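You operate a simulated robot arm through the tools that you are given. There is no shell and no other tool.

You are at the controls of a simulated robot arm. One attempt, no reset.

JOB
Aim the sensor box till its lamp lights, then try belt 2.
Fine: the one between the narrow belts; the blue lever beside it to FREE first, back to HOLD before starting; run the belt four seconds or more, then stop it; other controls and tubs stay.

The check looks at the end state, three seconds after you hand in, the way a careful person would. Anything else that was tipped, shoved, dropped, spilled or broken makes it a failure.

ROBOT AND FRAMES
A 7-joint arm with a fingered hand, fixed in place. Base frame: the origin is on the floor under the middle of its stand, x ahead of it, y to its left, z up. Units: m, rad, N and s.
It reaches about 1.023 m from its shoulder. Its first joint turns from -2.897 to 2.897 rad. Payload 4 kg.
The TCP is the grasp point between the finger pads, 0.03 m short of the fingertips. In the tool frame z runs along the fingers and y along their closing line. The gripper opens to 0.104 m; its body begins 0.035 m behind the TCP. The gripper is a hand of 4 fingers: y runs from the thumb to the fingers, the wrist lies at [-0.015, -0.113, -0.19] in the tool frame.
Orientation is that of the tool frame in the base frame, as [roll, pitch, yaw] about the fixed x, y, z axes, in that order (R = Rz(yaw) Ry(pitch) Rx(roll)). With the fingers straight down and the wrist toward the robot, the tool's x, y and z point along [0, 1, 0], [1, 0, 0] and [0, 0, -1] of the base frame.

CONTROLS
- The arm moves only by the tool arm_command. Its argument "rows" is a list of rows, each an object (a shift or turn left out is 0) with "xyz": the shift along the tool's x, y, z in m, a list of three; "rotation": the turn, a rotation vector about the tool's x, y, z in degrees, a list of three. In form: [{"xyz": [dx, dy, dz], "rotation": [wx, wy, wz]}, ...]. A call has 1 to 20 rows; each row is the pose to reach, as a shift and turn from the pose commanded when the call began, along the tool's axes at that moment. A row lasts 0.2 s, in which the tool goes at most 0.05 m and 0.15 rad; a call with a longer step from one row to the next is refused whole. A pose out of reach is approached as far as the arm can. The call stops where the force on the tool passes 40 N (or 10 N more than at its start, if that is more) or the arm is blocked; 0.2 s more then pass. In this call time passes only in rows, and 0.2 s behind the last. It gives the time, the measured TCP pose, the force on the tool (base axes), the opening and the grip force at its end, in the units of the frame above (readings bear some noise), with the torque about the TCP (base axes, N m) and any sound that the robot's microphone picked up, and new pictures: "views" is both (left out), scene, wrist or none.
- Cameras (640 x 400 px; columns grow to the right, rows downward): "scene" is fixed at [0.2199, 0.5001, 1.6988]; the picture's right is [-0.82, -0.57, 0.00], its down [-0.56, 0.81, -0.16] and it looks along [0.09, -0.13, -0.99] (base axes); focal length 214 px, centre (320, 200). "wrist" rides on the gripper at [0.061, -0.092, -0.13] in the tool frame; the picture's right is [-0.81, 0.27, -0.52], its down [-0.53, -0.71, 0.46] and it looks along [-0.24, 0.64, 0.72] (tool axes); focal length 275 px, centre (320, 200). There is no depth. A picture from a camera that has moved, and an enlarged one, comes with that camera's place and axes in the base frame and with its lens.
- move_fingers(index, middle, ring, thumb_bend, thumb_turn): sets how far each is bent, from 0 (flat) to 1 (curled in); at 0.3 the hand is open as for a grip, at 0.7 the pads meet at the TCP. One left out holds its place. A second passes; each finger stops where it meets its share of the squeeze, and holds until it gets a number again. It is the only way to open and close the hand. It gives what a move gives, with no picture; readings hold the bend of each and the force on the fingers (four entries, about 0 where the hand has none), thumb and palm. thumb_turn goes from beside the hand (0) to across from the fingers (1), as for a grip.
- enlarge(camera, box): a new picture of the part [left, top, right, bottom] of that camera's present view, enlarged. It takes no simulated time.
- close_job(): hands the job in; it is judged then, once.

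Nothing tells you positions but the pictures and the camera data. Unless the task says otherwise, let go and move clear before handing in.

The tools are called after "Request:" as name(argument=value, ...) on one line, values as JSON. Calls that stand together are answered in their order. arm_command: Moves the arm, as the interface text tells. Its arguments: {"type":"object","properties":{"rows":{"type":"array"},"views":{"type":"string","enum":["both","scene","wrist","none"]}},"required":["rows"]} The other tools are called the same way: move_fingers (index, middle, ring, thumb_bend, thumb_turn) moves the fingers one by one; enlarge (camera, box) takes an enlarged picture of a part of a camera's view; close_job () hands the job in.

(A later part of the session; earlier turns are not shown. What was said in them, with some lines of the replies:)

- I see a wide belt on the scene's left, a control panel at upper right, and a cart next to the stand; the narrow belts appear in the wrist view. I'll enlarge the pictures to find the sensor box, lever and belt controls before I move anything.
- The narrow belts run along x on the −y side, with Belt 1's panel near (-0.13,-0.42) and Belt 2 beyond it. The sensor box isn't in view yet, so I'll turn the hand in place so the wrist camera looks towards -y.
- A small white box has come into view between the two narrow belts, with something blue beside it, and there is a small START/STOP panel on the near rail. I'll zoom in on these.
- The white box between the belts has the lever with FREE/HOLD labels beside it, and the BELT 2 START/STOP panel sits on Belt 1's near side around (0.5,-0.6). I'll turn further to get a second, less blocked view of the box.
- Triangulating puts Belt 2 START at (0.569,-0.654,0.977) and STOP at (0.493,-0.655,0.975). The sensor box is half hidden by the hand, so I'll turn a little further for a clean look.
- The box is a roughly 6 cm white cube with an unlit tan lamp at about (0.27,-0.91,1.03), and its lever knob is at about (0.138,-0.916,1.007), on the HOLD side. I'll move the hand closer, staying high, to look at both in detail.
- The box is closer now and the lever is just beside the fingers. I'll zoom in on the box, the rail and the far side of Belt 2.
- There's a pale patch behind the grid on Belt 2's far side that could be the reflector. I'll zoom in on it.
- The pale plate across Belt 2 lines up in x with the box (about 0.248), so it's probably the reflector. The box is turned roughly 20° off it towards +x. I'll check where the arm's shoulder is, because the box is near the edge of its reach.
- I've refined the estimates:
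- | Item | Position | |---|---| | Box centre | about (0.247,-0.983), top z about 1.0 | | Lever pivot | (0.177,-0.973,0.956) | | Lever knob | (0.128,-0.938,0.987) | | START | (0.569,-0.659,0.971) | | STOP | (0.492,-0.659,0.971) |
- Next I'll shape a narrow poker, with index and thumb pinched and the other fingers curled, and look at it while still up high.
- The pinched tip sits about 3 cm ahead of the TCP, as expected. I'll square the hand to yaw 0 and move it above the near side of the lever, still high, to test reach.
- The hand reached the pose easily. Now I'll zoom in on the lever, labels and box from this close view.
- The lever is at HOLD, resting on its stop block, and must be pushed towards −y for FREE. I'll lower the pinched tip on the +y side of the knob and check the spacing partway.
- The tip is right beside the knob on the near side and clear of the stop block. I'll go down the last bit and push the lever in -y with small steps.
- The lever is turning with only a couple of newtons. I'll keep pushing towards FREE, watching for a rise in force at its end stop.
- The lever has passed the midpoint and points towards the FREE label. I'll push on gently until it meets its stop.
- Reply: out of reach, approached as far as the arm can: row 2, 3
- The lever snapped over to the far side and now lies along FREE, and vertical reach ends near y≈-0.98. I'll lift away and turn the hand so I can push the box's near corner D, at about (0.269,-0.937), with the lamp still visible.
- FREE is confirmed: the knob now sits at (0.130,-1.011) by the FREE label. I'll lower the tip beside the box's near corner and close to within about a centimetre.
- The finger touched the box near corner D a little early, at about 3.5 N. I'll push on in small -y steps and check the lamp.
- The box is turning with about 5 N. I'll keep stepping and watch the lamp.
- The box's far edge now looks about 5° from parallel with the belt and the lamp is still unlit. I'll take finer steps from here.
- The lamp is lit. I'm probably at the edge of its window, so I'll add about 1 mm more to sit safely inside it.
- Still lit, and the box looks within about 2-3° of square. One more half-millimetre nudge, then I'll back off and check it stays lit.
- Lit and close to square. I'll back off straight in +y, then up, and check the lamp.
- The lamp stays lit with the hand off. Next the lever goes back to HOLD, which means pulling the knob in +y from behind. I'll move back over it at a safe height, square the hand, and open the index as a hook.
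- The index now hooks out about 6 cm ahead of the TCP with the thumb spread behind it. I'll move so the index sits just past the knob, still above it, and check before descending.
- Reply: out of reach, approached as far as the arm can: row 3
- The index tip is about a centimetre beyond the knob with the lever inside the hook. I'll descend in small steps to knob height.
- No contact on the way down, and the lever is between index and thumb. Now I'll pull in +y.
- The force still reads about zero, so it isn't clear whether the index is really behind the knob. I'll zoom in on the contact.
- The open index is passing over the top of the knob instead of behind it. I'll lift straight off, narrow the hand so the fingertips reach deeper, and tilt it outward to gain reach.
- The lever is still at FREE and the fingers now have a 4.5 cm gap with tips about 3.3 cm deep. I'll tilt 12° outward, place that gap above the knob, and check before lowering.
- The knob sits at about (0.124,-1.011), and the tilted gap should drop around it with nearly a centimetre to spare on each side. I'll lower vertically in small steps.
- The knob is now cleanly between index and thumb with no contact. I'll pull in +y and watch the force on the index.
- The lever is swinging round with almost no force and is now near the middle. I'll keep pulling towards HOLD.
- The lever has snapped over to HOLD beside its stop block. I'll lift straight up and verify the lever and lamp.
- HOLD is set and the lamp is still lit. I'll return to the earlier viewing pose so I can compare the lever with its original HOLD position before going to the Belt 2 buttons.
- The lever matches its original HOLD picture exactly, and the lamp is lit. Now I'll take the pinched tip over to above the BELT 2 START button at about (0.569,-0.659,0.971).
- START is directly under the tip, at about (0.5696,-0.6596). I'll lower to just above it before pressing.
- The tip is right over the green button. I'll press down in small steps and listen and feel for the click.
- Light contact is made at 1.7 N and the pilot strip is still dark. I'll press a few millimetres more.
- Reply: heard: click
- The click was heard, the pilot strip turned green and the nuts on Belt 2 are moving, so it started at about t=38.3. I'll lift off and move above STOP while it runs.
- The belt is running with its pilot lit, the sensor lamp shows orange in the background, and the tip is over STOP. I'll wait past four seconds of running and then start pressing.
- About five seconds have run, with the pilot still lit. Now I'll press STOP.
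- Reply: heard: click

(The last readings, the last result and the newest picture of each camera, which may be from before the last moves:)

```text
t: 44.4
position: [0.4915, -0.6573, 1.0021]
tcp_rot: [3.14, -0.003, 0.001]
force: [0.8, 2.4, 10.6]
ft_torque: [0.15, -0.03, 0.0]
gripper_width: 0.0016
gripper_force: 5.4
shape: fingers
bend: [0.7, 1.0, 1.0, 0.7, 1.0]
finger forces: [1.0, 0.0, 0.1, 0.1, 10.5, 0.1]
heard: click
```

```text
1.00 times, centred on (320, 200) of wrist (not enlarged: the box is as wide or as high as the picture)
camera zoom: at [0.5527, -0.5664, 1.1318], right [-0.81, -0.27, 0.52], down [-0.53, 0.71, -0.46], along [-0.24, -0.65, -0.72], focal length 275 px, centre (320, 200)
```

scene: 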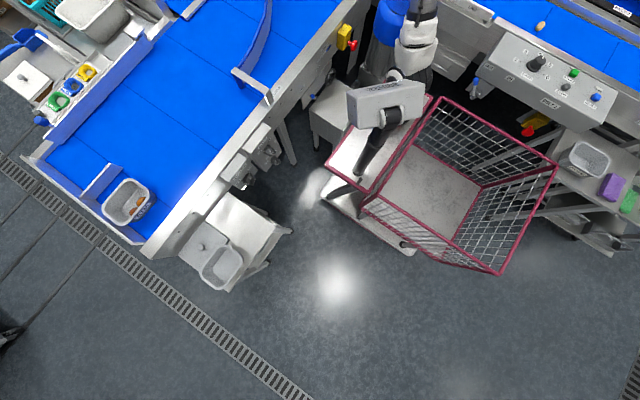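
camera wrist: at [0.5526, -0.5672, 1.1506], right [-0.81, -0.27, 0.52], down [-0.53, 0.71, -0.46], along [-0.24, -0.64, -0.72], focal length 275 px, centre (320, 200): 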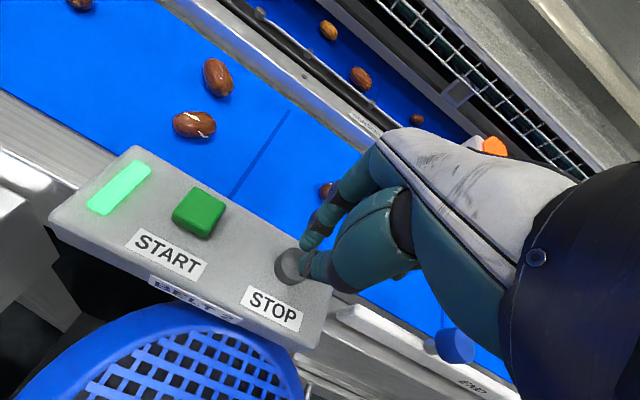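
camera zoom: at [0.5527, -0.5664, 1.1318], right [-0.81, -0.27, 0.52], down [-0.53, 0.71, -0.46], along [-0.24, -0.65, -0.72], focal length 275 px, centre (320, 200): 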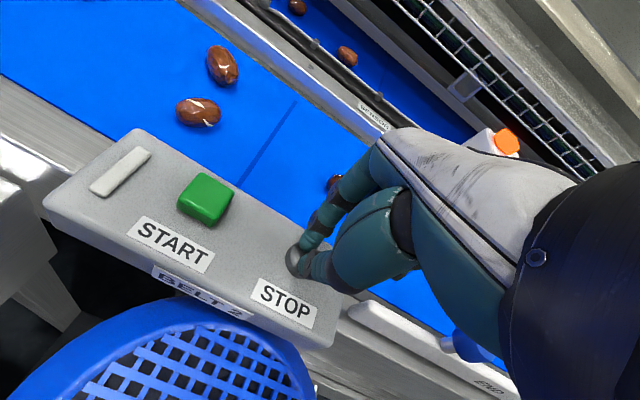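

STOP clicked, the pilot strip is dark and the sensor lamp is still lit. I'll lift straight off, move clear, and check that everything is still.

Request:
arm_command(rows=[{"xyz": [0, 0, -0.01]}, {"xyz": [0, 0, -0.04]}, {"xyz": [0, 0, -0.085]}, {"xyz": [0, 0, -0.13]}, {"xyz": [0, 0, -0.175]}, {"xyz": [-0.03, 0, -0.21]}, {"xyz": [-0.06, 0, -0.23]}], views="both")

Request:
enlarge(camera="wrist", box=[0, 0, 640, 400])

```text
t: 46.0
position: [0.4318, -0.6587, 1.2319]
tcp_rot: [-3.141, -0.001, -0.002]
force: [0.6, 0.5, -0.5]
ft_torque: [0.02, 0.04, -0.02]
gripper_width: 0.0014
gripper_force: 0.1
shape: fingers
bend: [0.7, 1.0, 1.0, 0.7, 1.0]
finger forces: [0.0, 0.1, 0.1, 0.0, 0.0, 0.1]
camera wrist: at [0.4921, -0.5661, 1.3622], right [-0.81, -0.28, 0.52], down [-0.53, 0.71, -0.46], along [-0.24, -0.64, -0.72], focal length 275 px, centre (320, 200)
```

scene: 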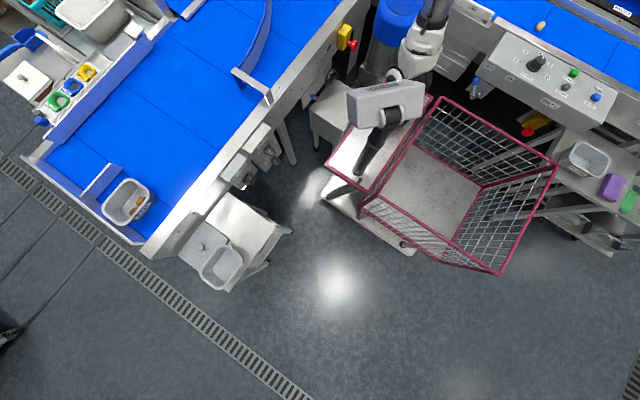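
wrist: 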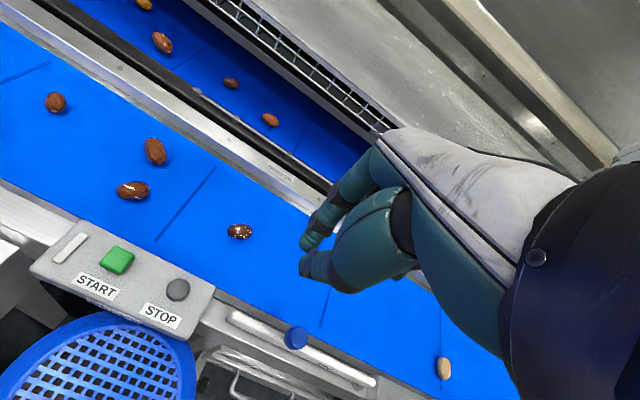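

```text
1.00 times, centred on (320, 200) of wrist (not enlarged: the box is as wide or as high as the picture)
camera zoom: at [0.4921, -0.5661, 1.3622], right [-0.81, -0.28, 0.52], down [-0.53, 0.71, -0.46], along [-0.24, -0.64, -0.72], focal length 275 px, centre (320, 200)
```

zoom: 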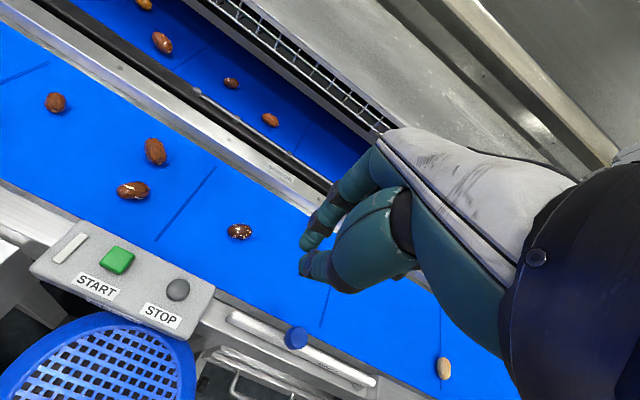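

The hand is clear and Belt 1's nuts haven't been disturbed. I'll turn to bring the sensor box and lever into view for a final check, and confirm Belt 2 has stopped.

Request:
arm_command(rows=[{"rotation": [0, 0, 8]}, {"rotation": [0, 0, 16]}, {"rotation": [0, 0, 24]}, {"rotation": [0, 0, 32]}], views="wrist")

Request:
enlarge(camera="wrist", box=[180, 80, 400, 240])

Request:
arm_command(rows=[{"xyz": [0, 0, 0]}, {"xyz": [0, 0, 0]}, {"xyz": [0, 0, 0]}, {"xyz": [0, 0, 0]}], views="wrist")

```text
t: 47.0
position: [0.4307, -0.6597, 1.2324]
tcp_rot: [3.141, -0.001, -0.562]
force: [0.6, -0.4, 0.8]
ft_torque: [-0.01, -0.05, 0.01]
gripper_width: 0.0012
gripper_force: 0.0
shape: fingers
bend: [0.7, 1.0, 1.0, 0.7, 1.0]
finger forces: [0.1, 0.0, 0.0, 0.0, 0.1, 0.0]
camera wrist: at [0.5318, -0.6128, 1.3619], right [-0.83, 0.2, 0.52], down [-0.07, 0.89, -0.46], along [-0.55, -0.42, -0.72], focal length 275 px, centre (320, 200)
```

wrist: 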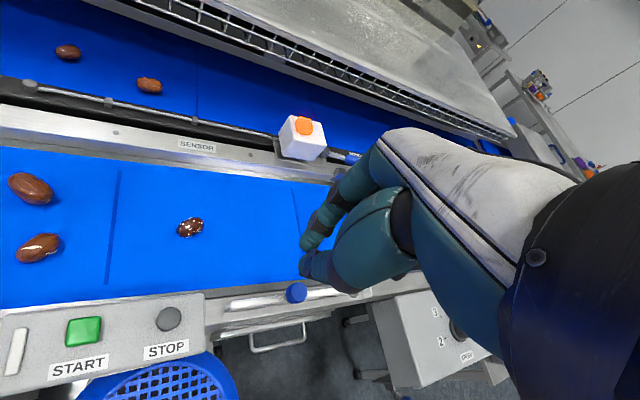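

```text
2.50 times, centred on (290, 160) of wrist
camera zoom: at [0.5318, -0.6128, 1.3619], right [-0.83, 0.2, 0.52], down [-0.07, 0.89, -0.46], along [-0.55, -0.42, -0.72], focal length 688 px, centre (395, 300)
```

zoom: 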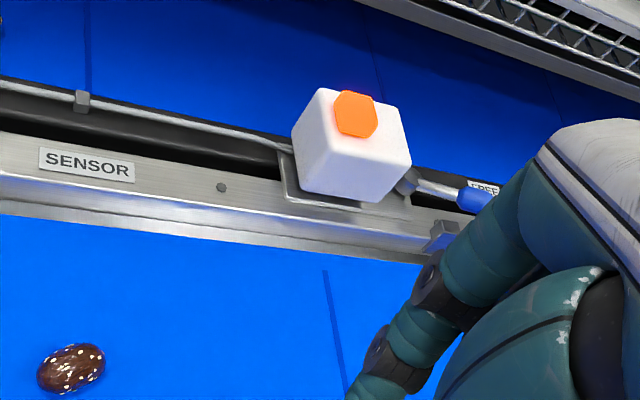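

```text
t: 48.0
position: [0.4323, -0.6589, 1.2316]
tcp_rot: [3.14, 0.0, -0.559]
force: [0.0, 0.8, -0.3]
ft_torque: [0.02, -0.03, 0.03]
gripper_width: 0.0009
gripper_force: 0.1
shape: fingers
bend: [0.7, 1.0, 1.0, 0.7, 1.0]
finger forces: [0.1, 0.0, 0.1, 0.0, 0.0, 0.0]
camera wrist: at [0.5323, -0.6126, 1.3615], right [-0.83, 0.2, 0.52], down [-0.07, 0.89, -0.46], along [-0.55, -0.42, -0.72], focal length 275 px, centre (320, 200)
```

wrist: 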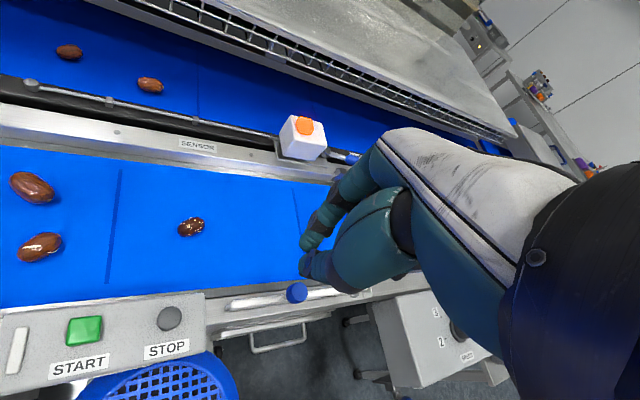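

Belt 2's nuts are in the same place in two pictures a second apart and its pilot is dark. The sensor lamp is lit, the lever is at HOLD, and the hand is clear. I'm handing in.

Request:
close_job()

```text
The job is handed in.
```

The job is done and handed in. The sensor box between the narrow belts is aimed with its lamp lit, and Belt 2 has been run and stopped.

- **Lever:** I moved the blue lever beside the box to FREE first. It went back to HOLD before the belt started, and it matches its original HOLD position in the pictures.
- **Sensor box:** I turned it about 20° until the lamp lit, then a little further so it wasn't at the edge. The lamp stayed lit after the lever went back to HOLD, through the belt run, and in the last picture.
- **Belt 2:** It ran for about five to six seconds. START and STOP both clicked, the indicator light is off, and the nuts on the belt were still in two pictures a second apart.

My first try at pulling the lever back to HOLD passed over the knob without moving it; the second worked. I touched only the lever, the sensor box and Belt 2's START and STOP, and saw nothing tipped or knocked in the final pictures. The nuts on Belt 2 moved along while it ran, and I didn't check where any that left the view ended up.
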